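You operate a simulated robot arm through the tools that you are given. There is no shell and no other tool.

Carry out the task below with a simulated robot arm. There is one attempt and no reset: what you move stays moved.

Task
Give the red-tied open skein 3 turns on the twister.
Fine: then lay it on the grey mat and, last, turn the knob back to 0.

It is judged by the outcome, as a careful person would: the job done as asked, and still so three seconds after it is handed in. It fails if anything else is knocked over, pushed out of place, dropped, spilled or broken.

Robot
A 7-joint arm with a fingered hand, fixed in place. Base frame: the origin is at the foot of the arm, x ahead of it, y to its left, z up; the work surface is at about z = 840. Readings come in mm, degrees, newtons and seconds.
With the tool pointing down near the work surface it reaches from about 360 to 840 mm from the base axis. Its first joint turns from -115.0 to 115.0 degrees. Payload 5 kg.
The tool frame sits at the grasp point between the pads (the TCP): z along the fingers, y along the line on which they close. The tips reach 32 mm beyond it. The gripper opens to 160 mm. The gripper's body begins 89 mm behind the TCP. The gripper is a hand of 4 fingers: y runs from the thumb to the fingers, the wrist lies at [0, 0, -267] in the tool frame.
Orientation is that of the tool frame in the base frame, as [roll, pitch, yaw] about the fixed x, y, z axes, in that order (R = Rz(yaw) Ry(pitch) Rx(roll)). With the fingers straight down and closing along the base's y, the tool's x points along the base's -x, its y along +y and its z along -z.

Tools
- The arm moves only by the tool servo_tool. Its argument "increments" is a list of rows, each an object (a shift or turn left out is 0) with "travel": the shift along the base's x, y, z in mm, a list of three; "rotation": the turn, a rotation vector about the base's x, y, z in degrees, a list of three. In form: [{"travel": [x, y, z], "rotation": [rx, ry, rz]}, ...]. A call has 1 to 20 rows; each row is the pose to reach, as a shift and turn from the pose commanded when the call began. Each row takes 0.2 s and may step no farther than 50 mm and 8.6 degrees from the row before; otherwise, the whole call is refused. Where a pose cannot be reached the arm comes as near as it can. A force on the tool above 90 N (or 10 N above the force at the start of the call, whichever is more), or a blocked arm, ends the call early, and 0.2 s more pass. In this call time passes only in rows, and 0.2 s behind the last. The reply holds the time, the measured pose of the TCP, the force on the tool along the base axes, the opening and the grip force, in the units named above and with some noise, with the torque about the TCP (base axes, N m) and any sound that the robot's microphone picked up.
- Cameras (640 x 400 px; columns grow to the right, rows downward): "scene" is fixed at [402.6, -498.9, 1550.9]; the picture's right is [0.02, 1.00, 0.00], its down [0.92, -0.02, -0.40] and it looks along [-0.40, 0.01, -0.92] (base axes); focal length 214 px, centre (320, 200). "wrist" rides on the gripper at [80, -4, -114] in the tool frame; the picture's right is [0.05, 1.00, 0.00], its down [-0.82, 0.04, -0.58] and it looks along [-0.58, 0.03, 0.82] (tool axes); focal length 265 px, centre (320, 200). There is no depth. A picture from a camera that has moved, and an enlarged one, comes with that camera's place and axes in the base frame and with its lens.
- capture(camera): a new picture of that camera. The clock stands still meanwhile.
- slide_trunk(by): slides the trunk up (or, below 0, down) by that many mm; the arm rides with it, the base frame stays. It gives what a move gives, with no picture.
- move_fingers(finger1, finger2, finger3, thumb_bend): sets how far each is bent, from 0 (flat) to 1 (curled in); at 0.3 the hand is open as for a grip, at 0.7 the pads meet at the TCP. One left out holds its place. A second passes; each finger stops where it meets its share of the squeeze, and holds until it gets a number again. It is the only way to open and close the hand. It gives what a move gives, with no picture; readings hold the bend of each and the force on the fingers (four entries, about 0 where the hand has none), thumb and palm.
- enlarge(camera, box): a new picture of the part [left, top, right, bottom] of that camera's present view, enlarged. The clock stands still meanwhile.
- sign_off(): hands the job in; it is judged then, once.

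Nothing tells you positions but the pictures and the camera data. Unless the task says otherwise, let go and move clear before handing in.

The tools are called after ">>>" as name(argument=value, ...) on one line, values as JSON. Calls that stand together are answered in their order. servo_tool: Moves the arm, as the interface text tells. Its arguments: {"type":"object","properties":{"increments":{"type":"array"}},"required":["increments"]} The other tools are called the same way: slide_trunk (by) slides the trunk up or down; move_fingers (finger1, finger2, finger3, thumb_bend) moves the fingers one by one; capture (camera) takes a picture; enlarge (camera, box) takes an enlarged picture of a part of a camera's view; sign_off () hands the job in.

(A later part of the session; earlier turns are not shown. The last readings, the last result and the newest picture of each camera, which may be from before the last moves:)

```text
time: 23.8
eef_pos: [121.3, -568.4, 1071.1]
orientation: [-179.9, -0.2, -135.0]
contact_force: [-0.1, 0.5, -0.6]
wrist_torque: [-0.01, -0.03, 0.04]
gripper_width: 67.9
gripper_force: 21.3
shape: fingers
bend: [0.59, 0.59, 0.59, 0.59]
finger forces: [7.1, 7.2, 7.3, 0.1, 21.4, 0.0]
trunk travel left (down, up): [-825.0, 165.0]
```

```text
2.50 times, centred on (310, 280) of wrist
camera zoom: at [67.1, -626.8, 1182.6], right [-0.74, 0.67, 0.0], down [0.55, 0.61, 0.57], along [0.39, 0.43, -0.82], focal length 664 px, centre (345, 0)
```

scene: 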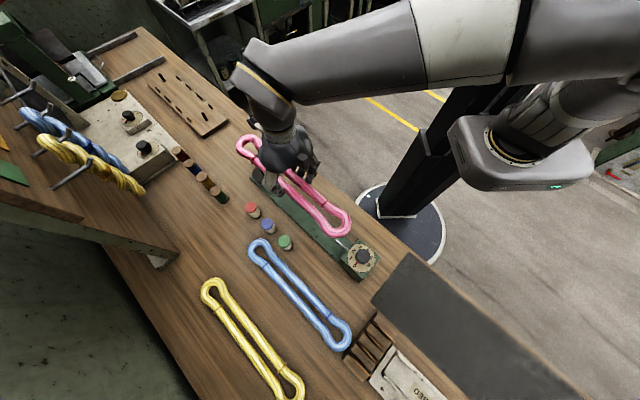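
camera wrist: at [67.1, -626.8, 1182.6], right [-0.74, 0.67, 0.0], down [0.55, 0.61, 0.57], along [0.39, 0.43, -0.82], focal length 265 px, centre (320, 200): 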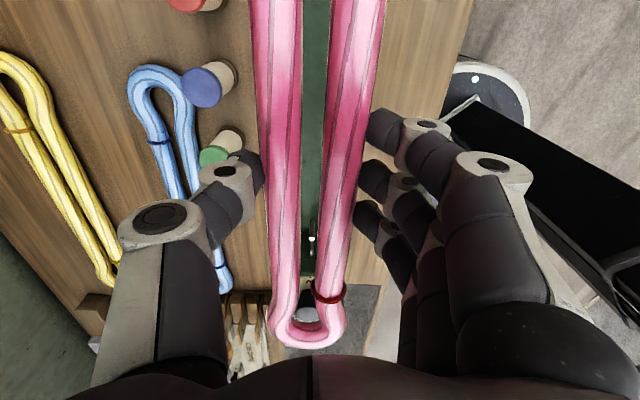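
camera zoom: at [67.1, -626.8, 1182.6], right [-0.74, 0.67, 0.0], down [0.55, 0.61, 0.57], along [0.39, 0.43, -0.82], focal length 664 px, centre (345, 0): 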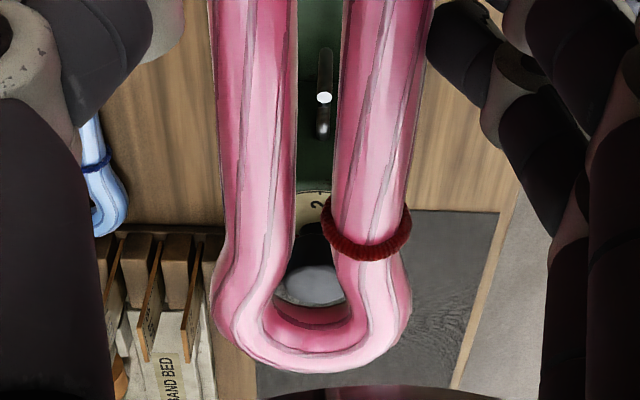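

Both views suggest the skein needs to move a few mm toward the hook. I'll lower to just above the pin tips with a partial correction, then compare again at that height where parallax is small.

>>> servo_tool(increments=[{"travel": [0.3, 2, -30]}, {"travel": [0.7, 4, -65]}, {"travel": [0.7, 4, -90]}, {"travel": [0.7, 4, -101]}])

>>> enlarge(camera="scene", box=[230, 140, 310, 210])

>>> enlarge(camera="scene", box=[300, 200, 380, 270])

>>> enlarge(camera="wrist", box=[250, 220, 370, 360])

```text
time: 24.8
eef_pos: [122.2, -563.1, 967.4]
orientation: [180.0, -0.2, -135.0]
contact_force: [-0.6, 0.8, -1.2]
wrist_torque: [0.0, 0.0, 0.02]
gripper_width: 68.0
gripper_force: 21.5
shape: fingers
bend: [0.59, 0.59, 0.59, 0.59]
finger forces: [7.1, 7.2, 7.3, 0.0, 21.2, 0.0]
trunk travel left (down, up): [-825.0, 165.0]
```

```text
5.71 times, centred on (270, 175) of scene
camera zoom: at [402.6, -498.9, 1550.9], right [0.02, 1.0, 0.0], down [0.92, -0.02, -0.4], along [-0.4, 0.01, -0.92], focal length 1226 px, centre (606, 343)
```

zoom: 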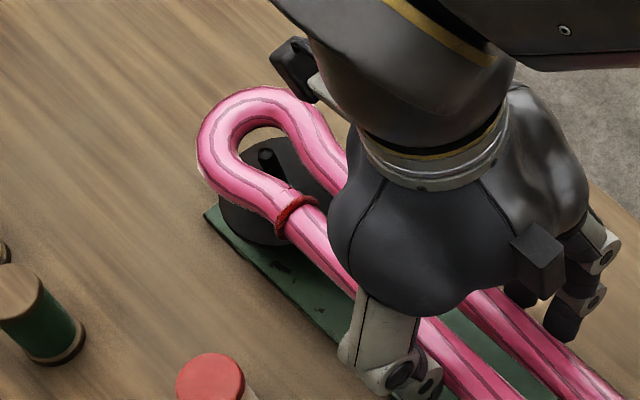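

```text
5.71 times, centred on (340, 235) of scene
camera zoom: at [402.6, -498.9, 1550.9], right [0.02, 1.0, 0.0], down [0.92, -0.02, -0.4], along [-0.4, 0.01, -0.92], focal length 1226 px, centre (206, 0)
```

zoom: 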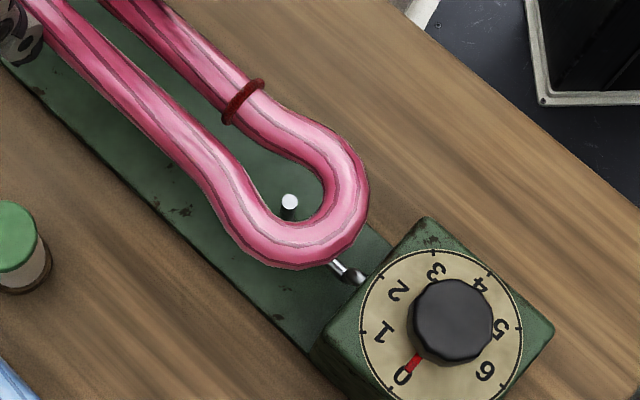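

```text
2.86 times, centred on (310, 290) of wrist
camera zoom: at [68.3, -620.7, 1080.2], right [-0.74, 0.67, 0.0], down [0.55, 0.61, 0.57], along [0.39, 0.43, -0.82], focal length 758 px, centre (349, -57)
```

zoom: 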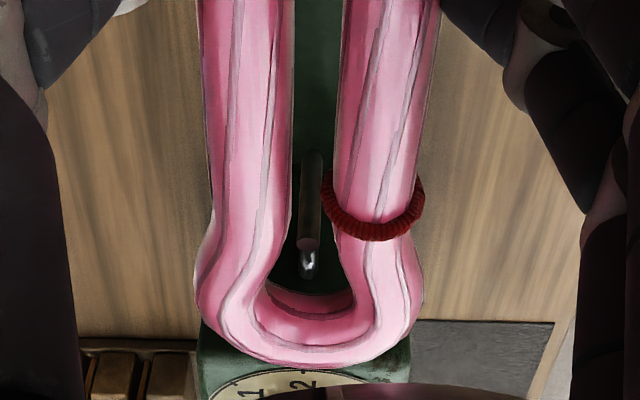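

Both pin tips show well inside their loop holes, and centred to within a couple of mm in both views. I'll lower straight down in small steps and watch the forces.

>>> servo_tool(increments=[{"travel": [0, 0, -6]}, {"travel": [0, 0, -12]}, {"travel": [0, 0, -18]}, {"travel": [0, 0, -24]}])

>>> enlarge(camera="scene", box=[230, 140, 310, 210])

>>> enlarge(camera="scene", box=[300, 200, 380, 270])

>>> enlarge(camera="wrist", box=[250, 220, 370, 360])

```text
time: 25.8
eef_pos: [122.9, -560.5, 945.9]
orientation: [180.0, -0.3, -135.2]
contact_force: [-0.5, -0.3, -0.5]
wrist_torque: [-0.04, -0.01, 0.01]
gripper_width: 67.8
gripper_force: 21.5
shape: fingers
bend: [0.59, 0.59, 0.59, 0.59]
finger forces: [7.1, 7.1, 7.2, 0.0, 21.3, 0.1]
trunk travel left (down, up): [-825.0, 165.0]
```

```text
5.71 times, centred on (270, 175) of scene
camera zoom: at [402.6, -498.9, 1550.9], right [0.02, 1.0, 0.0], down [0.92, -0.02, -0.4], along [-0.4, 0.01, -0.92], focal length 1226 px, centre (606, 343)
```

zoom: 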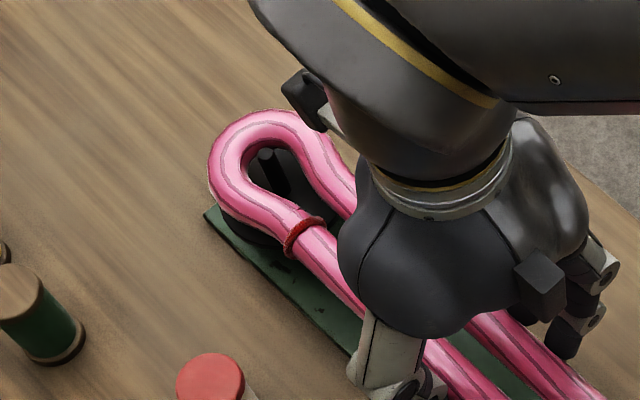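

```text
5.71 times, centred on (340, 235) of scene
camera zoom: at [402.6, -498.9, 1550.9], right [0.02, 1.0, 0.0], down [0.92, -0.02, -0.4], along [-0.4, 0.01, -0.92], focal length 1226 px, centre (206, 0)
```

zoom: 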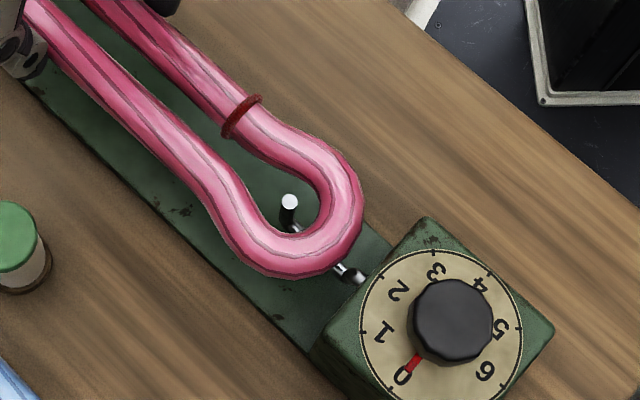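

```text
2.86 times, centred on (310, 290) of wrist
camera zoom: at [68.9, -621.0, 1057.8], right [-0.74, 0.67, 0.0], down [0.55, 0.61, 0.57], along [0.39, 0.43, -0.82], focal length 758 px, centre (349, -57)
```

zoom: 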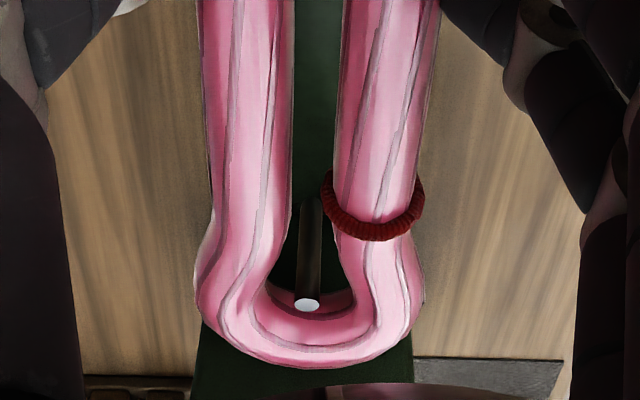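

Both pins are now inside the loops and there's no contact force. I'll check the clearances at tighter zoom.

>>> enlarge(camera="scene", box=[250, 152, 290, 187])

>>> enlarge(camera="scene", box=[325, 220, 365, 255])

```text
11.43 times, centred on (270, 170) of scene
camera zoom: at [402.6, -498.9, 1550.9], right [0.02, 1.0, 0.0], down [0.92, -0.02, -0.4], along [-0.4, 0.01, -0.92], focal length 2451 px, centre (891, 549)
```

zoom: 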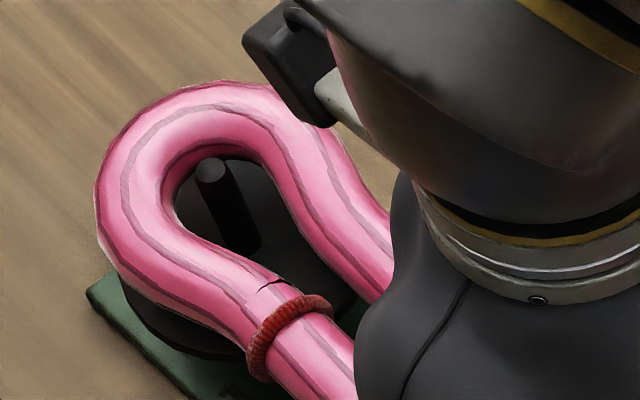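

```text
11.43 times, centred on (345, 238) of scene
camera zoom: at [402.6, -498.9, 1550.9], right [0.02, 1.0, 0.0], down [0.92, -0.02, -0.4], along [-0.4, 0.01, -0.92], focal length 2451 px, centre (34, -229)
```

zoom: 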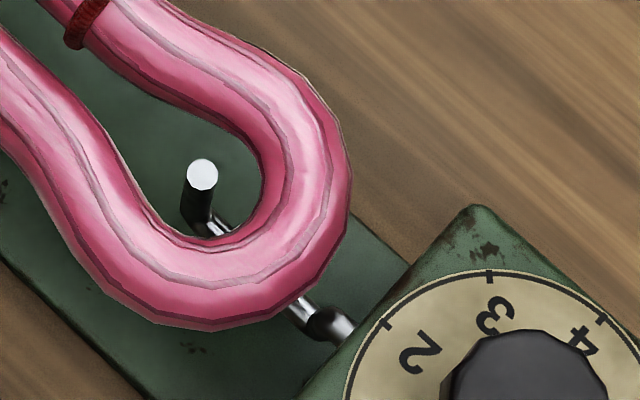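

The pins are nicely centred in both loops. I'll keep lowering until the skein rests on the disc and the hook rod.

>>> servo_tool(increments=[{"travel": [-0.5, -0.5, -6]}, {"travel": [-0.5, -0.5, -12]}, {"travel": [-0.5, -0.5, -18]}, {"travel": [-0.5, -0.5, -24]}])

>>> capture(camera="scene")

>>> enlarge(camera="scene", box=[240, 150, 360, 260])

```text
time: 26.8
eef_pos: [121.5, -563.9, 925.6]
orientation: [-179.5, -0.5, -135.1]
contact_force: [-1.1, 3.3, 35.6]
wrist_torque: [-0.09, -0.21, 0.03]
gripper_width: 67.9
gripper_force: 26.6
shape: fingers
bend: [0.6, 0.6, 0.6, 0.61]
finger forces: [9.0, 9.1, 9.4, 0.1, 25.7, 0.0]
trunk travel left (down, up): [-825.0, 165.0]
```

```text
taken
```

scene: 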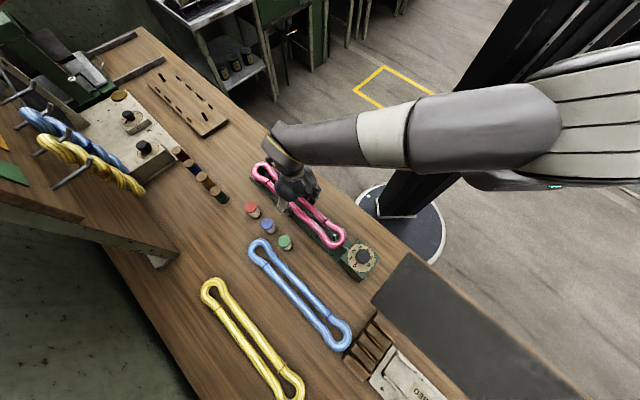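

```text
3.64 times, centred on (300, 205) of scene
camera zoom: at [402.6, -498.9, 1550.9], right [0.02, 1.0, 0.0], down [0.92, -0.02, -0.4], along [-0.4, 0.01, -0.92], focal length 780 px, centre (393, 182)
```

zoom: 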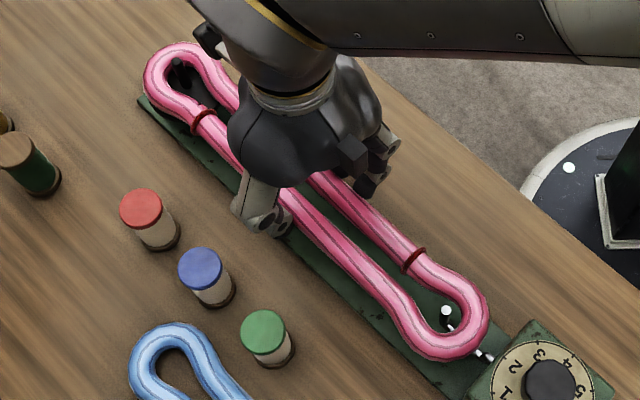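

The skein has reached its seat: the vertical force is 35.6 N, so the rest height is a bit higher than I estimated. I'll back off a few mm to remove the load.

>>> servo_tool(increments=[{"travel": [0, 0, 2]}, {"travel": [0, 0, 4]}])

>>> enlarge(camera="scene", box=[250, 152, 290, 187])

>>> enlarge(camera="scene", box=[325, 220, 365, 255])

>>> capture(camera="wrist")

```text
time: 27.4
eef_pos: [121.6, -562.7, 926.2]
orientation: [-180.0, -0.3, -135.1]
contact_force: [-3.2, -5.3, 22.7]
wrist_torque: [-0.4, -0.15, -0.08]
gripper_width: 67.6
gripper_force: 25.7
shape: fingers
bend: [0.61, 0.61, 0.61, 0.6]
finger forces: [8.0, 8.2, 8.2, 0.1, 26.1, 0.0]
trunk travel left (down, up): [-825.0, 165.0]
```

```text
11.43 times, centred on (270, 170) of scene
camera zoom: at [402.6, -498.9, 1550.9], right [0.02, 1.0, 0.0], down [0.92, -0.02, -0.4], along [-0.4, 0.01, -0.92], focal length 2451 px, centre (891, 549)
```

zoom: 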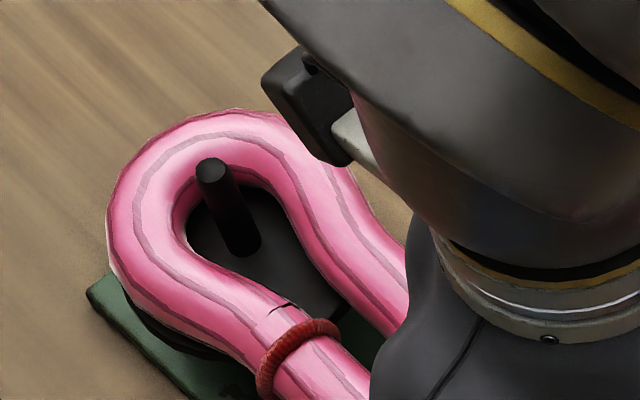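

```text
11.43 times, centred on (345, 238) of scene
camera zoom: at [402.6, -498.9, 1550.9], right [0.02, 1.0, 0.0], down [0.92, -0.02, -0.4], along [-0.4, 0.01, -0.92], focal length 2451 px, centre (34, -229)
```

zoom: 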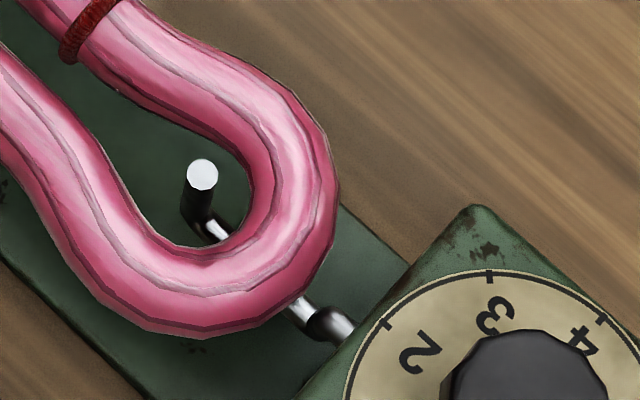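

```text
taken
camera wrist: at [67.2, -621.3, 1038.5], right [-0.74, 0.67, 0.0], down [0.55, 0.61, 0.57], along [0.38, 0.42, -0.82], focal length 265 px, centre (320, 200)
```

wrist: 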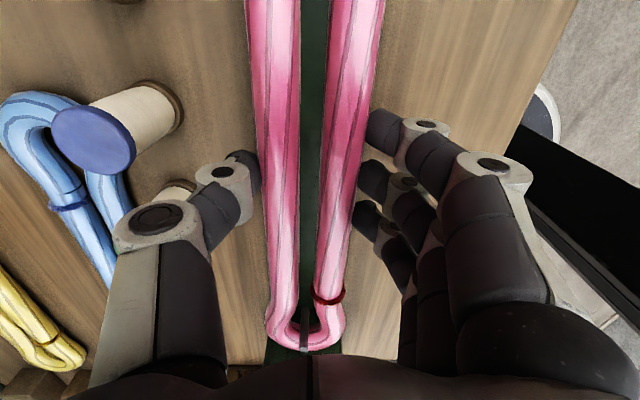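

There is still 22 N on the tool. I'll raise it a bit more.

>>> servo_tool(increments=[{"travel": [0, 0, 2]}, {"travel": [0, 0, 3]}])

```text
time: 28.0
eef_pos: [122.8, -561.1, 928.4]
orientation: [179.9, -0.1, -134.9]
contact_force: [0.2, 0.6, 0.9]
wrist_torque: [-0.08, 0.04, -0.06]
gripper_width: 68.0
gripper_force: 22.3
shape: fingers
bend: [0.61, 0.61, 0.6, 0.6]
finger forces: [7.8, 7.8, 7.3, 0.0, 22.1, 0.0]
trunk travel left (down, up): [-825.0, 165.0]
```

The load is gone and the skein is resting. I'll open the fingers slightly to let go.

>>> move_fingers(finger1=0.54, finger2=0.54, finger3=0.54, thumb_bend=0.54)

>>> enlarge(camera="scene", box=[240, 150, 360, 260])

>>> capture(camera="wrist")

```text
time: 29.0
eef_pos: [121.2, -563.3, 928.3]
orientation: [-179.9, -0.2, -135.1]
contact_force: [0.3, 0.4, 0.2]
wrist_torque: [0.01, -0.02, -0.03]
gripper_width: 75.6
gripper_force: 0.0
shape: fingers
bend: [0.54, 0.54, 0.54, 0.54]
finger forces: [0.1, 0.0, 0.1, 0.1, 0.1, 0.0]
trunk travel left (down, up): [-825.0, 165.0]
```

```text
3.64 times, centred on (300, 205) of scene
camera zoom: at [402.6, -498.9, 1550.9], right [0.02, 1.0, 0.0], down [0.92, -0.02, -0.4], along [-0.4, 0.01, -0.92], focal length 780 px, centre (393, 182)
```

zoom: 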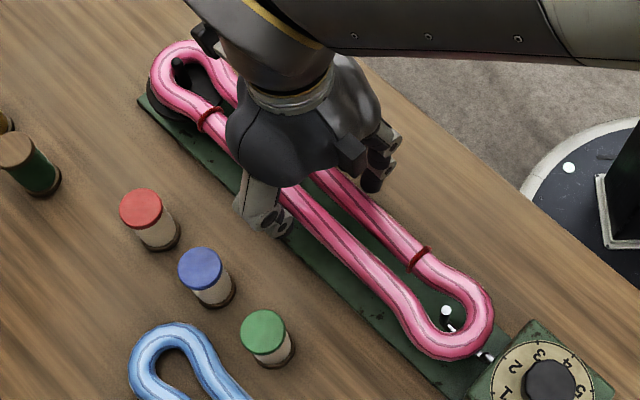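

```text
taken
camera wrist: at [67.9, -621.9, 1040.9], right [-0.74, 0.67, 0.0], down [0.55, 0.61, 0.57], along [0.39, 0.43, -0.82], focal length 265 px, centre (320, 200)
```

wrist: 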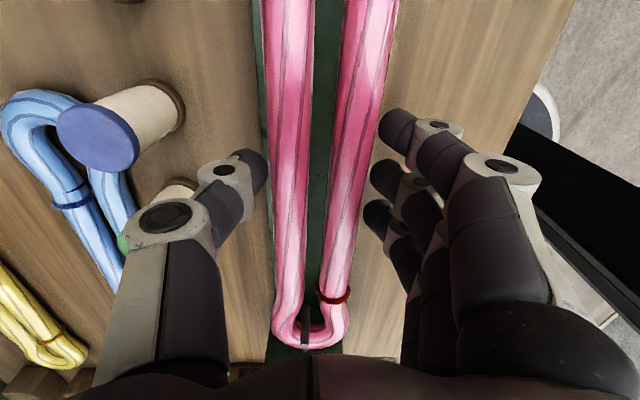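

The skein rests on the post and hook by itself. I'll lift the hand straight up, clear of it.

>>> servo_tool(increments=[{"travel": [0, 0, 10]}, {"travel": [0, 0, 30]}, {"travel": [0, 0, 60]}, {"travel": [0, 0, 100]}, {"travel": [0, 0, 140]}])

>>> enlarge(camera="scene", box=[240, 150, 390, 290])

>>> capture(camera="wrist")

```text
time: 30.2
eef_pos: [121.8, -562.1, 1067.2]
orientation: [-179.9, -0.2, -135.1]
contact_force: [-0.3, -0.2, -0.7]
wrist_torque: [-0.02, 0.02, -0.02]
gripper_width: 75.5
gripper_force: 0.1
shape: fingers
bend: [0.54, 0.54, 0.54, 0.54]
finger forces: [0.0, 0.0, 0.0, 0.1, 0.1, 0.0]
trunk travel left (down, up): [-825.0, 165.0]
```

```text
2.86 times, centred on (315, 220) of scene
camera zoom: at [402.6, -498.9, 1550.9], right [0.02, 1.0, 0.0], down [0.92, -0.02, -0.4], along [-0.4, 0.01, -0.92], focal length 613 px, centre (334, 143)
```

zoom: 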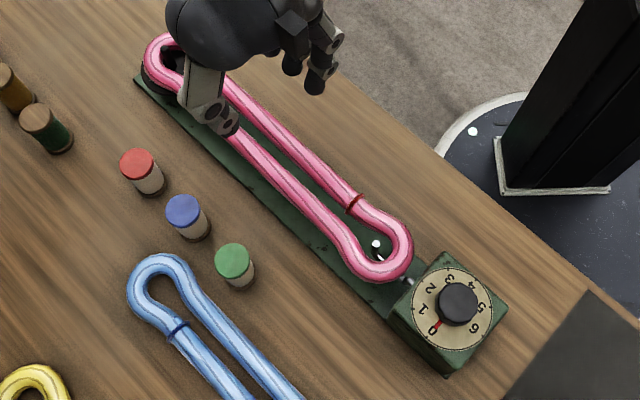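

```text
taken
camera wrist: at [68.5, -621.2, 1180.4], right [-0.74, 0.67, 0.0], down [0.55, 0.61, 0.57], along [0.39, 0.43, -0.82], focal length 265 px, centre (320, 200)
```

wrist: 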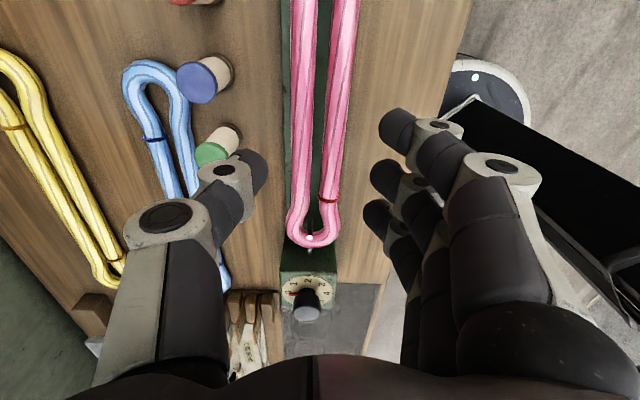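

The skein is properly mounted and the knob still shows 0. Next I'll move above the knob with the hand turned so a -135° turn fits the wrist range.

>>> servo_tool(increments=[{"travel": [27, 26, 0], "rotation": [0, 0, 2.2]}, {"travel": [54, 52, 0], "rotation": [0, 0, 4.4]}, {"travel": [82, 78, 0], "rotation": [0, 0, 6.6]}, {"travel": [109, 104, 0], "rotation": [0, 0, 8.8]}, {"travel": [137, 130, 0], "rotation": [0, 0, 11]}, {"travel": [164, 156, 0], "rotation": [0, 0, 13]}, {"travel": [191, 181, 0], "rotation": [0, 0, 15]}])

>>> capture(camera="wrist")

>>> capture(camera="scene")

```text
time: 31.8
eef_pos: [313.0, -383.8, 1072.8]
orientation: [-179.9, -0.4, -120.0]
contact_force: [-0.1, 0.6, 0.5]
wrist_torque: [0.01, 0.04, -0.03]
gripper_width: 75.8
gripper_force: 0.1
shape: fingers
bend: [0.54, 0.54, 0.54, 0.54]
finger forces: [0.0, 0.1, 0.0, 0.0, 0.0, 0.1]
trunk travel left (down, up): [-825.0, 165.0]
```

```text
taken
camera wrist: at [277.4, -454.0, 1184.5], right [-0.89, 0.46, 0.0], down [0.37, 0.73, 0.57], along [0.26, 0.51, -0.82], focal length 265 px, centre (320, 200)
```

wrist: 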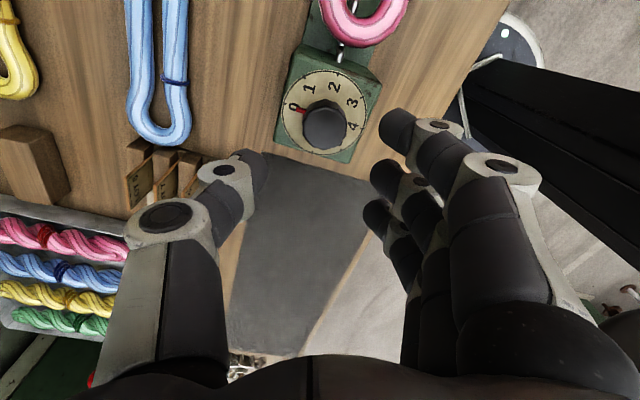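

```text
taken
```

scene: 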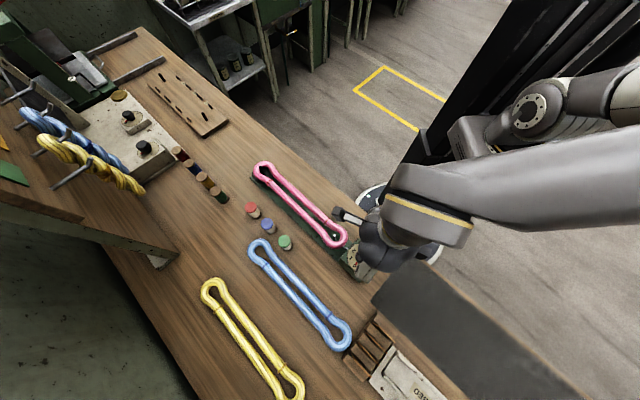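

The knob is right under the hand. I'll zoom in to get its exact centre and height.

>>> enlarge(camera="wrist", box=[260, 40, 400, 170])

>>> enlarge(camera="scene", box=[320, 190, 440, 300])

>>> enlarge(camera="scene", box=[245, 150, 365, 260])

```text
3.08 times, centred on (330, 105) of wrist
camera zoom: at [277.4, -454.0, 1184.5], right [-0.89, 0.46, 0.0], down [0.37, 0.73, 0.57], along [0.26, 0.51, -0.82], focal length 817 px, centre (289, 492)
```

zoom: 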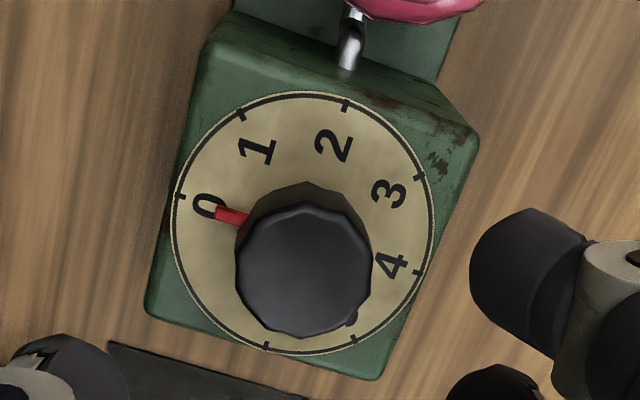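

```text
3.64 times, centred on (380, 245) of scene
camera zoom: at [402.6, -498.9, 1550.9], right [0.02, 1.0, 0.0], down [0.92, -0.02, -0.4], along [-0.4, 0.01, -0.92], focal length 780 px, centre (102, 36)
```

zoom: 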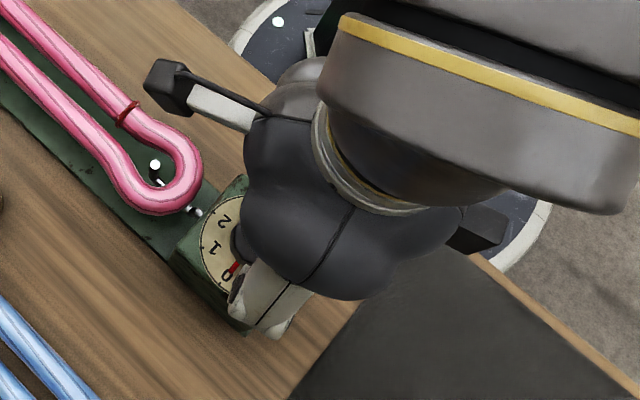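

```text
3.64 times, centred on (305, 205) of scene
camera zoom: at [402.6, -498.9, 1550.9], right [0.02, 1.0, 0.0], down [0.92, -0.02, -0.4], along [-0.4, 0.01, -0.92], focal length 780 px, centre (374, 182)
```

zoom: 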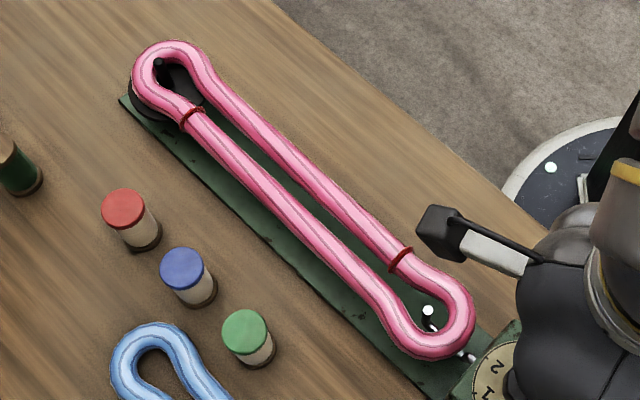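

The knob top centre is about 4 mm off the tool axis by the wrist camera. I'll rotate -135° up here first, as a dry run, to check the reach and calibrate the knob centre from a second angle.

>>> servo_tool(increments=[{"rotation": [0, 0, -8]}, {"rotation": [0, 0, -16]}, {"rotation": [0, 0, -24]}, {"rotation": [0, 0, -32]}, {"rotation": [0, 0, -40]}, {"rotation": [0, 0, -48]}, {"rotation": [0, 0, -56]}, {"rotation": [0, 0, -64]}, {"rotation": [0, 0, -72]}, {"rotation": [0, 0, -80]}, {"rotation": [0, 0, -88]}, {"rotation": [0, 0, -96]}, {"rotation": [0, 0, -104]}, {"rotation": [0, 0, -112]}, {"rotation": [0, 0, -120]}, {"rotation": [0, 0, -128]}, {"rotation": [0, 0, -135]}])

>>> capture(camera="wrist")

>>> capture(camera="scene")

```text
time: 35.4
eef_pos: [311.5, -382.9, 1068.0]
orientation: [-179.9, -0.3, 104.7]
contact_force: [0.2, -0.2, 0.2]
wrist_torque: [-0.01, 0.0, 0.04]
gripper_width: 75.8
gripper_force: 0.0
shape: fingers
bend: [0.54, 0.54, 0.54, 0.54]
finger forces: [0.1, 0.0, 0.0, 0.1, 0.1, 0.1]
trunk travel left (down, up): [-825.0, 165.0]
```

```text
taken
camera wrist: at [287.4, -306.3, 1181.6], right [0.95, 0.3, 0.0], down [0.25, -0.78, 0.57], along [0.17, -0.55, -0.82], focal length 265 px, centre (320, 200)
```

wrist: 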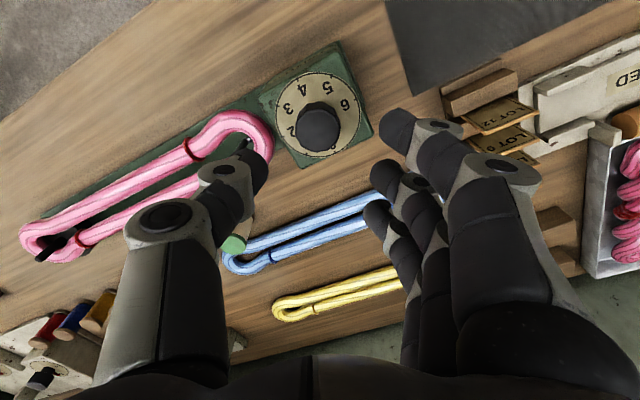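

```text
taken
```

scene: 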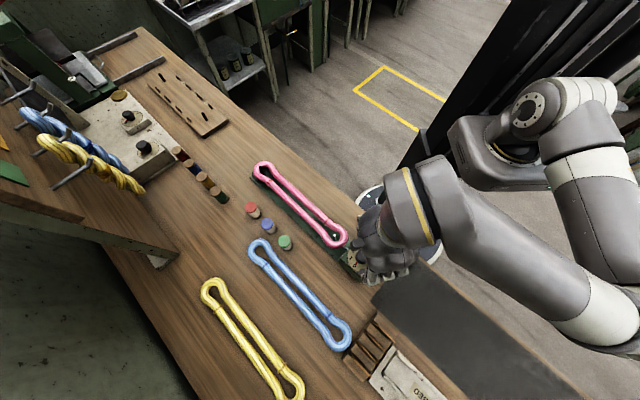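

The full -135° rotation is reachable. Zooming on the knob from this side.

>>> enlarge(camera="wrist", box=[250, 40, 390, 170])

```text
3.08 times, centred on (320, 105) of wrist
camera zoom: at [287.4, -306.3, 1181.6], right [0.95, 0.3, 0.0], down [0.25, -0.78, 0.57], along [0.17, -0.55, -0.82], focal length 817 px, centre (320, 492)
```

zoom: 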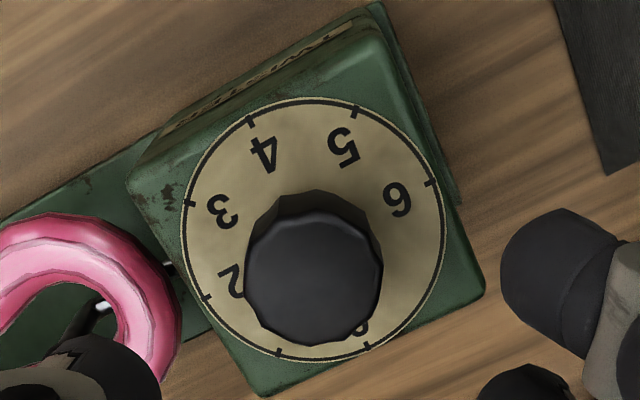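

From the two views, the knob centre is at about (309, -383.6) in the arm's own frame. I'll rotate back to the starting yaw and centre over the knob.

>>> servo_tool(increments=[{"travel": [-1, 0, 0], "rotation": [0, 0, 8]}, {"travel": [-2, 0, 0], "rotation": [0, 0, 16]}, {"travel": [-3, 0, 0], "rotation": [0, 0, 24]}, {"travel": [-3, 0, 0], "rotation": [0, 0, 32]}, {"travel": [-3, 0, 0], "rotation": [0, 0, 40]}, {"travel": [-3, 0, 0], "rotation": [0, 0, 48]}, {"travel": [-3, 0, 0], "rotation": [0, 0, 56]}, {"travel": [-3, 0, 0], "rotation": [0, 0, 64]}, {"travel": [-3, 0, 0], "rotation": [0, 0, 72]}, {"travel": [-3, 0, 0], "rotation": [0, 0, 80]}, {"travel": [-3, 0, 0], "rotation": [0, 0, 88]}, {"travel": [-3, 0, 0], "rotation": [0, 0, 96]}, {"travel": [-3, 0, 0], "rotation": [0, 0, 104]}, {"travel": [-3, 0, 0], "rotation": [0, 0, 112]}, {"travel": [-3, 0, 0], "rotation": [0, 0, 120]}, {"travel": [-3, 0, 0], "rotation": [0, 0, 128]}, {"travel": [-3, 0, 0], "rotation": [0, 0, 135]}])

>>> servo_tool(increments=[{"travel": [0, 0, -25]}, {"travel": [0, 0, -50]}, {"travel": [0, 0, -70]}, {"travel": [0, 0, -80]}])

>>> capture(camera="wrist")

```text
time: 39.0
eef_pos: [307.7, -382.5, 1067.7]
orientation: [-179.9, -0.2, -120.0]
contact_force: [0.8, -0.8, 0.2]
wrist_torque: [0.02, -0.02, 0.0]
gripper_width: 75.5
gripper_force: 0.1
shape: fingers
bend: [0.54, 0.54, 0.54, 0.54]
finger forces: [0.0, 0.0, 0.1, 0.0, 0.0, 0.1]
trunk travel left (down, up): [-825.0, 165.0]
```

```text
time: 40.0
eef_pos: [309.3, -382.4, 989.1]
orientation: [180.0, -0.3, -120.2]
contact_force: [0.2, 0.8, -0.6]
wrist_torque: [-0.01, -0.03, 0.02]
gripper_width: 75.6
gripper_force: 0.1
shape: fingers
bend: [0.54, 0.54, 0.54, 0.54]
finger forces: [0.1, 0.0, 0.1, 0.0, 0.1, 0.0]
trunk travel left (down, up): [-825.0, 165.0]
```

```text
taken
camera wrist: at [272.8, -452.7, 1101.1], right [-0.89, 0.46, 0.0], down [0.37, 0.73, 0.57], along [0.26, 0.51, -0.82], focal length 265 px, centre (320, 200)
```

wrist: 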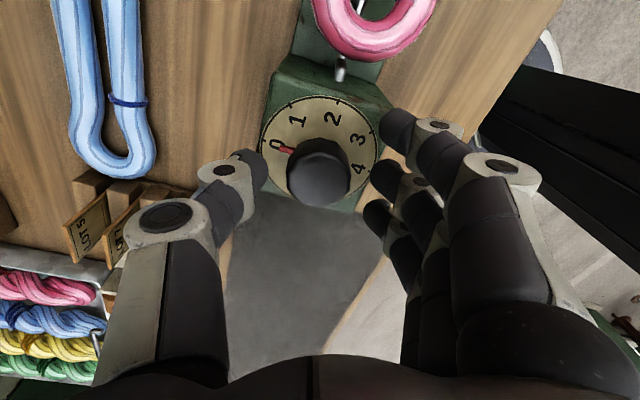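

The knob is centred between the fingers. I'll go down to grip depth.

>>> servo_tool(increments=[{"travel": [0, 0, -8]}, {"travel": [0, 0, -15]}, {"travel": [0, 0, -21]}])

>>> enlarge(camera="scene", box=[310, 190, 430, 300])

>>> capture(camera="wrist")

```text
time: 41.0
eef_pos: [309.5, -384.5, 976.6]
orientation: [-179.4, -1.1, -120.3]
contact_force: [2.7, 12.4, 70.6]
wrist_torque: [1.2, 2.85, -0.56]
gripper_width: 75.4
gripper_force: 36.1
shape: fingers
bend: [0.61, 0.62, 0.54, 0.54]
finger forces: [35.0, 35.4, 0.1, 0.0, 0.9, 0.0]
trunk travel left (down, up): [-825.0, 165.0]
stopped in row 3: the force on the tool passed its limit at 92 N (the readings are from after the stop); the commanded pose is now the measured one
```

```text
3.64 times, centred on (370, 245) of scene
camera zoom: at [402.6, -498.9, 1550.9], right [0.02, 1.0, 0.0], down [0.92, -0.02, -0.4], along [-0.4, 0.01, -0.92], focal length 780 px, centre (138, 36)
```

zoom: 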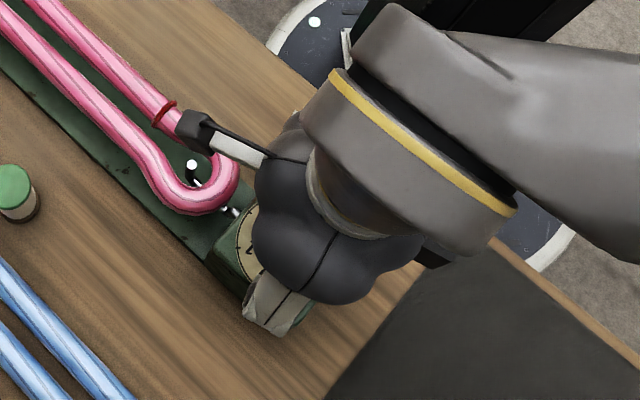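

```text
taken
camera wrist: at [271.3, -452.4, 1090.0], right [-0.89, 0.46, -0.01], down [0.37, 0.74, 0.56], along [0.27, 0.5, -0.83], focal length 265 px, centre (320, 200)
```

wrist: 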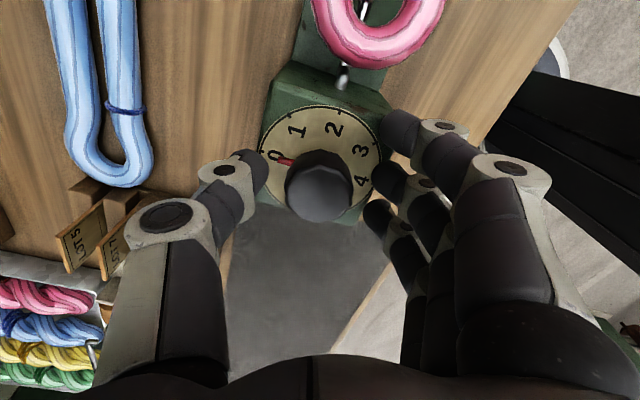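

The fingertips met the box top (near z = 944). I'll back up right away and check that everything is undisturbed.

>>> servo_tool(increments=[{"travel": [0, 1, 4]}, {"travel": [0, 1.5, 10]}])

>>> capture(camera="scene")

>>> enlarge(camera="wrist", box=[220, 60, 460, 240])

```text
time: 41.6
eef_pos: [309.0, -382.6, 977.8]
orientation: [-179.8, -0.6, -120.1]
contact_force: [-1.9, -2.9, 9.9]
wrist_torque: [0.01, 0.45, 0.13]
gripper_width: 74.8
gripper_force: 4.5
shape: fingers
bend: [0.55, 0.55, 0.54, 0.54]
finger forces: [2.7, 6.5, 0.1, 0.0, 0.1, 0.1]
trunk travel left (down, up): [-825.0, 165.0]
```

```text
taken
```

scene: 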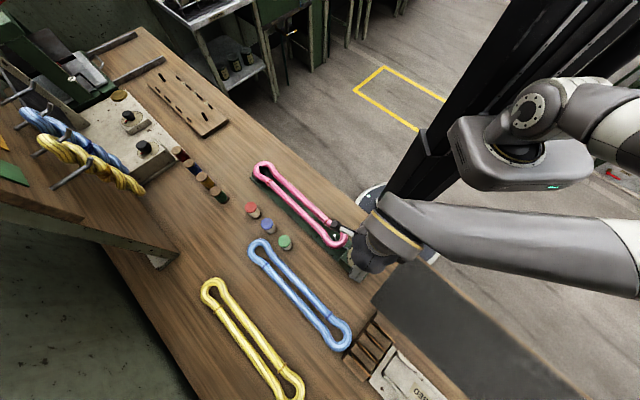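

```text
2.22 times, centred on (340, 150) of wrist
camera zoom: at [271.9, -452.8, 1091.1], right [-0.89, 0.46, 0.0], down [0.37, 0.73, 0.57], along [0.26, 0.51, -0.82], focal length 590 px, centre (276, 311)
```

zoom: 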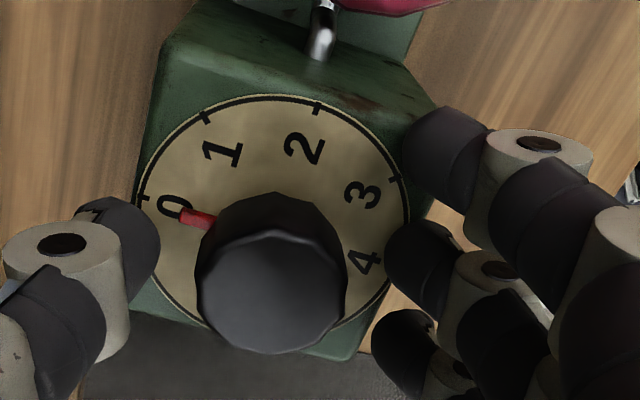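

Still about 10 N on two fingertips, so I'll raise a few mm more.

>>> servo_tool(increments=[{"travel": [0, 0, 3]}, {"travel": [0, 0, 6]}])

```text
time: 42.2
eef_pos: [308.9, -384.9, 985.9]
orientation: [-179.7, -0.5, -120.2]
contact_force: [-0.8, 0.3, -0.2]
wrist_torque: [0.0, -0.02, 0.03]
gripper_width: 75.6
gripper_force: 0.0
shape: fingers
bend: [0.54, 0.54, 0.54, 0.54]
finger forces: [0.1, 0.0, 0.0, 0.0, 0.0, 0.0]
trunk travel left (down, up): [-825.0, 165.0]
```

Clear now. I'll lower 2 mm to grip depth and close gently on the knob in steps.

>>> servo_tool(increments=[{"travel": [0.3, 1.0, -2]}])

>>> move_fingers(finger1=0.6, finger2=0.6, finger3=0.6, thumb_bend=0.6)

>>> enlarge(camera="wrist", box=[220, 60, 460, 240])

```text
time: 42.6
eef_pos: [310.3, -382.6, 984.6]
orientation: [-179.7, -0.6, -120.2]
contact_force: [-0.1, -0.9, -0.2]
wrist_torque: [0.01, 0.0, -0.03]
gripper_width: 75.7
gripper_force: 0.0
shape: fingers
bend: [0.54, 0.54, 0.54, 0.54]
finger forces: [0.1, 0.1, 0.0, 0.0, 0.0, 0.0]
trunk travel left (down, up): [-825.0, 165.0]
```

```text
time: 43.6
eef_pos: [309.3, -382.8, 984.6]
orientation: [-179.7, -0.6, -120.2]
contact_force: [0.0, 0.0, 0.1]
wrist_torque: [0.0, 0.03, -0.02]
gripper_width: 54.1
gripper_force: 0.1
shape: fingers
bend: [0.6, 0.6, 0.6, 0.6]
finger forces: [0.1, 0.0, 0.0, 0.1, 0.0, 0.0]
trunk travel left (down, up): [-825.0, 165.0]
```

```text
2.22 times, centred on (340, 150) of wrist
camera zoom: at [272.6, -452.9, 1097.5], right [-0.89, 0.46, 0.0], down [0.37, 0.73, 0.57], along [0.26, 0.5, -0.82], focal length 590 px, centre (276, 311)
```

zoom: 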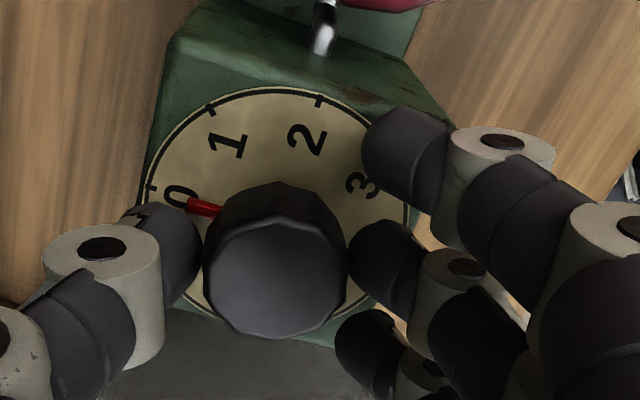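

Still no contact, with the knob between thumb and middle finger. I'll close further.

>>> move_fingers(finger1=0.66, finger2=0.66, finger3=0.66, thumb_bend=0.66)

>>> enlarge(camera="wrist", box=[220, 60, 460, 240])

```text
time: 44.6
eef_pos: [310.4, -383.8, 985.0]
orientation: [-179.7, -0.6, -120.2]
contact_force: [0.9, -1.7, -2.2]
wrist_torque: [0.0, -0.03, -0.03]
gripper_width: 41.0
gripper_force: 5.9
shape: fingers
bend: [0.66, 0.61, 0.66, 0.64]
finger forces: [0.1, 5.1, 0.0, 0.0, 7.4, 0.1]
trunk travel left (down, up): [-825.0, 165.0]
```

```text
2.22 times, centred on (340, 150) of wrist
camera zoom: at [273.0, -453.1, 1097.4], right [-0.89, 0.46, 0.0], down [0.37, 0.73, 0.57], along [0.26, 0.5, -0.82], focal length 590 px, centre (276, 311)
```

zoom: 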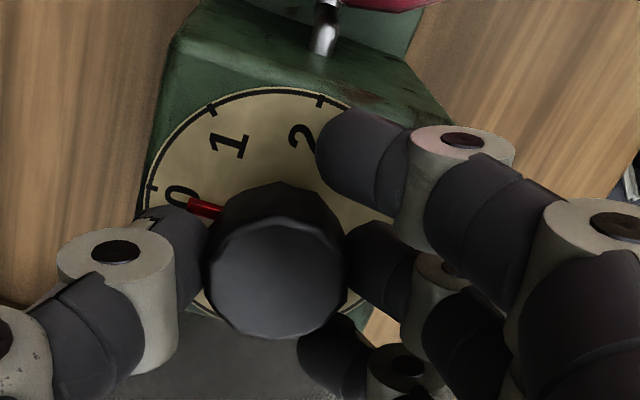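

Finger 2 and the thumb hold the knob. I'll add more squeeze with just those two.

>>> move_fingers(finger2=0.72, thumb_bend=0.74)

```text
time: 45.6
eef_pos: [312.3, -384.3, 982.6]
orientation: [-179.7, -0.6, -120.2]
contact_force: [9.1, -6.2, -7.3]
wrist_torque: [-0.03, -0.03, -0.04]
gripper_width: 39.0
gripper_force: 13.9
shape: fingers
bend: [0.66, 0.62, 0.66, 0.66]
finger forces: [0.0, 8.3, 0.0, 0.0, 19.1, 0.1]
trunk travel left (down, up): [-825.0, 165.0]
```

The thumb presses harder than finger 2, so I'll balance that by asking more from finger 2.

>>> move_fingers(finger2=0.88, thumb_bend=0.72)

```text
time: 46.6
eef_pos: [310.6, -384.7, 983.7]
orientation: [-179.7, -0.6, -120.1]
contact_force: [8.9, -3.3, -4.6]
wrist_torque: [-0.05, -0.06, -0.06]
gripper_width: 39.9
gripper_force: 11.9
shape: fingers
bend: [0.66, 0.62, 0.66, 0.65]
finger forces: [0.0, 7.9, 0.0, 0.1, 16.4, 0.1]
trunk travel left (down, up): [-825.0, 165.0]
```

Finger 2 tops out near 8 N. I'll try a small turn and see whether the knob follows.

>>> servo_tool(increments=[{"rotation": [0, 0, -5]}, {"rotation": [0, 0, -10]}, {"rotation": [0, 0, -15]}])

>>> enlarge(camera="wrist", box=[220, 60, 460, 240])

>>> enlarge(camera="scene", box=[240, 150, 400, 290])

```text
time: 47.4
eef_pos: [309.6, -384.8, 984.7]
orientation: [-179.8, -0.5, -135.1]
contact_force: [8.2, -4.4, -11.0]
wrist_torque: [-0.05, -0.09, -0.01]
gripper_width: 40.4
gripper_force: 11.1
shape: fingers
bend: [0.66, 0.62, 0.66, 0.65]
finger forces: [0.1, 7.1, 0.0, 0.0, 16.1, 0.0]
trunk travel left (down, up): [-825.0, 165.0]
```

```text
2.22 times, centred on (340, 150) of wrist
camera zoom: at [256.3, -441.7, 1097.5], right [-0.74, 0.67, 0.0], down [0.55, 0.61, 0.57], along [0.38, 0.42, -0.82], focal length 590 px, centre (276, 311)
```

zoom: 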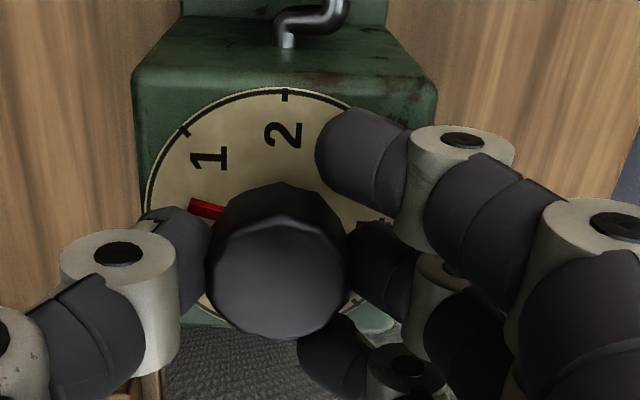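

```text
2.86 times, centred on (320, 220) of scene
camera zoom: at [402.6, -498.9, 1550.9], right [0.02, 1.0, 0.0], down [0.92, -0.02, -0.4], along [-0.4, 0.01, -0.92], focal length 613 px, centre (320, 143)
```

zoom: 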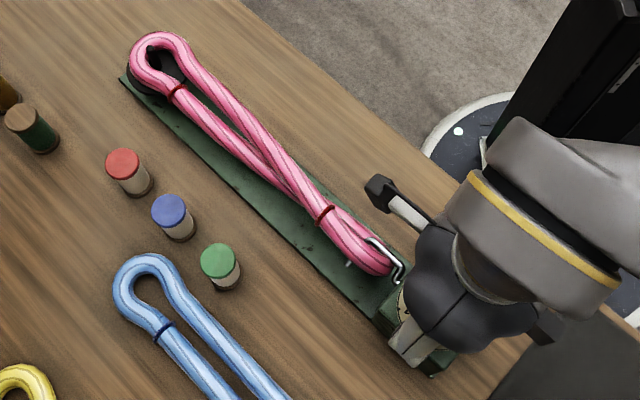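

It works: the knob pointer follows, the hook turns and the skein is twisting. I'll continue turning.

>>> servo_tool(increments=[{"rotation": [0, 0, -6]}, {"rotation": [0, 0, -12]}, {"rotation": [0, 0, -18]}, {"rotation": [0, 0, -24]}, {"rotation": [0, 0, -30]}, {"rotation": [0, 0, -36]}, {"rotation": [0, 0, -42]}, {"rotation": [0, 0, -48]}, {"rotation": [0, 0, -54]}, {"rotation": [0, 0, -60]}])

>>> enlarge(camera="wrist", box=[200, 40, 460, 240])

>>> enlarge(camera="scene", box=[240, 150, 400, 290])

```text
time: 49.6
eef_pos: [308.2, -383.6, 984.5]
orientation: [-179.7, -0.7, 164.7]
contact_force: [3.1, -8.1, -5.2]
wrist_torque: [-0.09, -0.11, -0.03]
gripper_width: 39.9
gripper_force: 12.4
shape: fingers
bend: [0.66, 0.62, 0.66, 0.66]
finger forces: [0.1, 8.6, 0.1, 0.0, 15.6, 0.0]
trunk travel left (down, up): [-825.0, 165.0]
```

```text
2.00 times, centred on (330, 140) of wrist
camera zoom: at [231.6, -365.8, 1097.3], right [0.21, 0.98, 0.0], down [0.8, -0.17, 0.57], along [0.55, -0.12, -0.82], focal length 531 px, centre (300, 320)
```

zoom: 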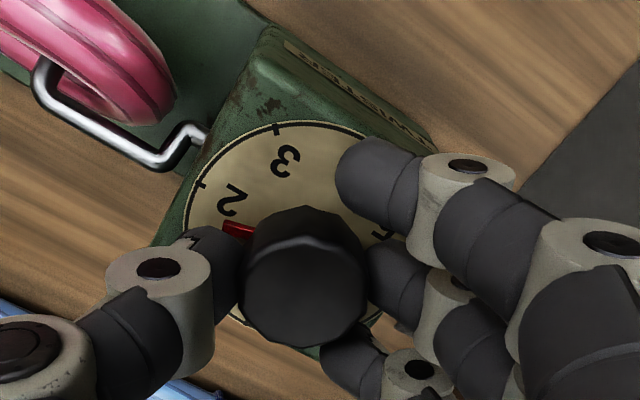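

```text
2.86 times, centred on (320, 220) of scene
camera zoom: at [402.6, -498.9, 1550.9], right [0.02, 1.0, 0.0], down [0.92, -0.02, -0.4], along [-0.4, 0.01, -0.92], focal length 613 px, centre (320, 143)
```

zoom: 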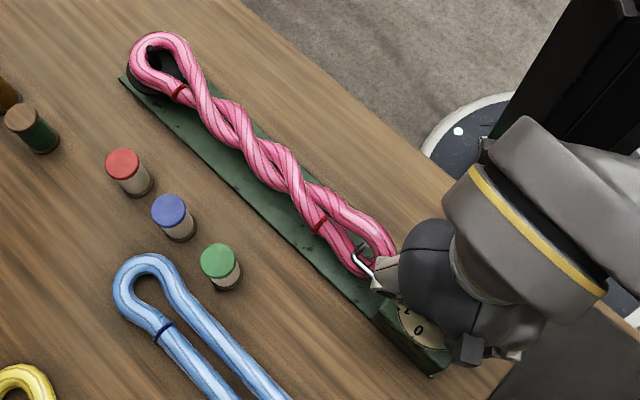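

The knob reads about 1⅔ and the skein twists well. I'll turn the remaining 60°.

>>> servo_tool(increments=[{"rotation": [0, 0, -6]}, {"rotation": [0, 0, -12]}, {"rotation": [0, 0, -18]}, {"rotation": [0, 0, -24]}, {"rotation": [0, 0, -30]}, {"rotation": [0, 0, -36]}, {"rotation": [0, 0, -42]}, {"rotation": [0, 0, -48]}, {"rotation": [0, 0, -54]}, {"rotation": [0, 0, -60]}])

>>> enlarge(camera="wrist", box=[200, 40, 460, 240])

>>> enlarge(camera="scene", box=[240, 150, 400, 290])

```text
time: 51.8
eef_pos: [307.6, -382.3, 983.7]
orientation: [-179.6, -0.7, 104.7]
contact_force: [-5.9, -2.9, -7.8]
wrist_torque: [0.0, 0.04, -0.01]
gripper_width: 39.4
gripper_force: 11.4
shape: fingers
bend: [0.66, 0.62, 0.66, 0.66]
finger forces: [0.0, 8.5, 0.1, 0.1, 14.8, 0.0]
trunk travel left (down, up): [-825.0, 165.0]
```

```text
2.00 times, centred on (330, 140) of wrist
camera zoom: at [284.9, -307.2, 1097.7], right [0.95, 0.3, -0.01], down [0.25, -0.78, 0.57], along [0.17, -0.54, -0.82], focal length 531 px, centre (300, 320)
```

zoom: 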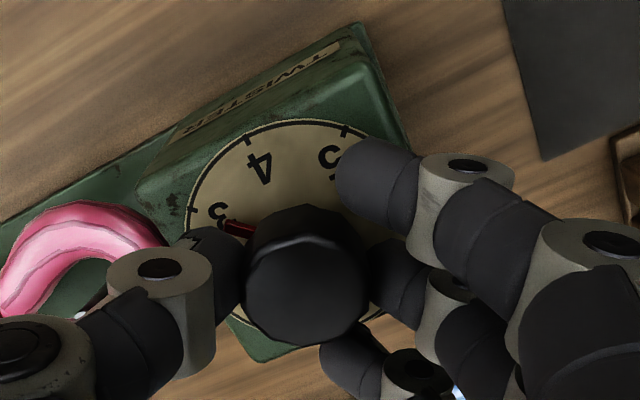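

```text
2.86 times, centred on (320, 220) of scene
camera zoom: at [402.6, -498.9, 1550.9], right [0.02, 1.0, 0.0], down [0.92, -0.02, -0.4], along [-0.4, 0.01, -0.92], focal length 613 px, centre (320, 143)
```

zoom: 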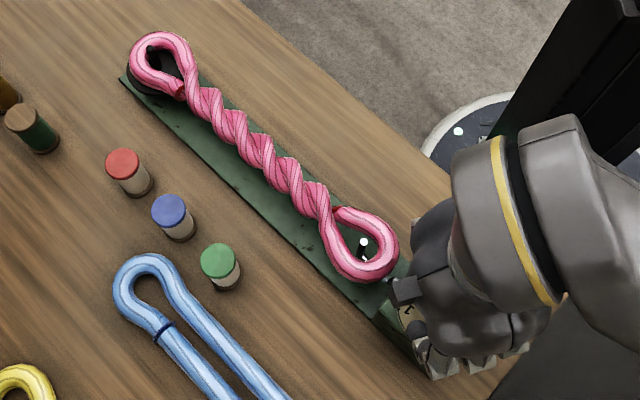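

Three turns on the skein, with the hook tip up again. I'll zoom in on the pointer versus the 3 mark.

>>> enlarge(camera="wrist", box=[270, 80, 370, 190])

>>> enlarge(camera="scene", box=[310, 210, 390, 280])

```text
3.64 times, centred on (320, 135) of wrist
camera zoom: at [284.9, -307.2, 1097.7], right [0.95, 0.3, -0.01], down [0.25, -0.78, 0.57], along [0.17, -0.54, -0.82], focal length 965 px, centre (320, 436)
```

zoom: 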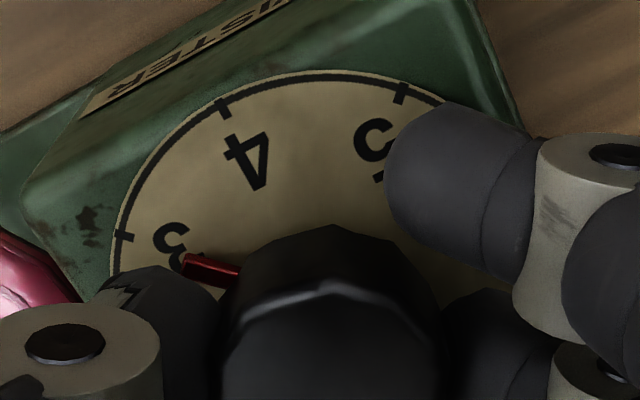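

```text
5.71 times, centred on (350, 245) of scene
camera zoom: at [402.6, -498.9, 1550.9], right [0.02, 1.0, 0.0], down [0.92, -0.02, -0.4], along [-0.4, 0.01, -0.92], focal length 1226 px, centre (149, -57)
```

zoom: 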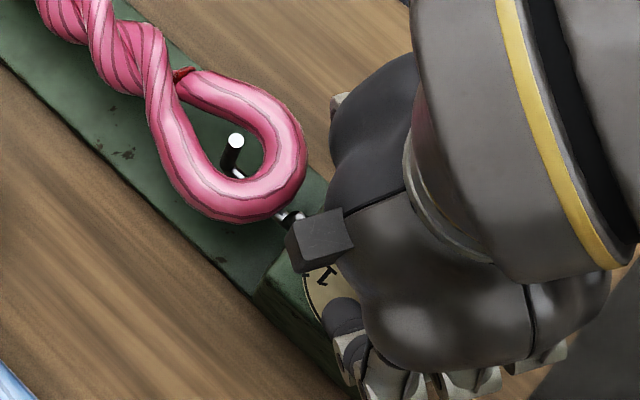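

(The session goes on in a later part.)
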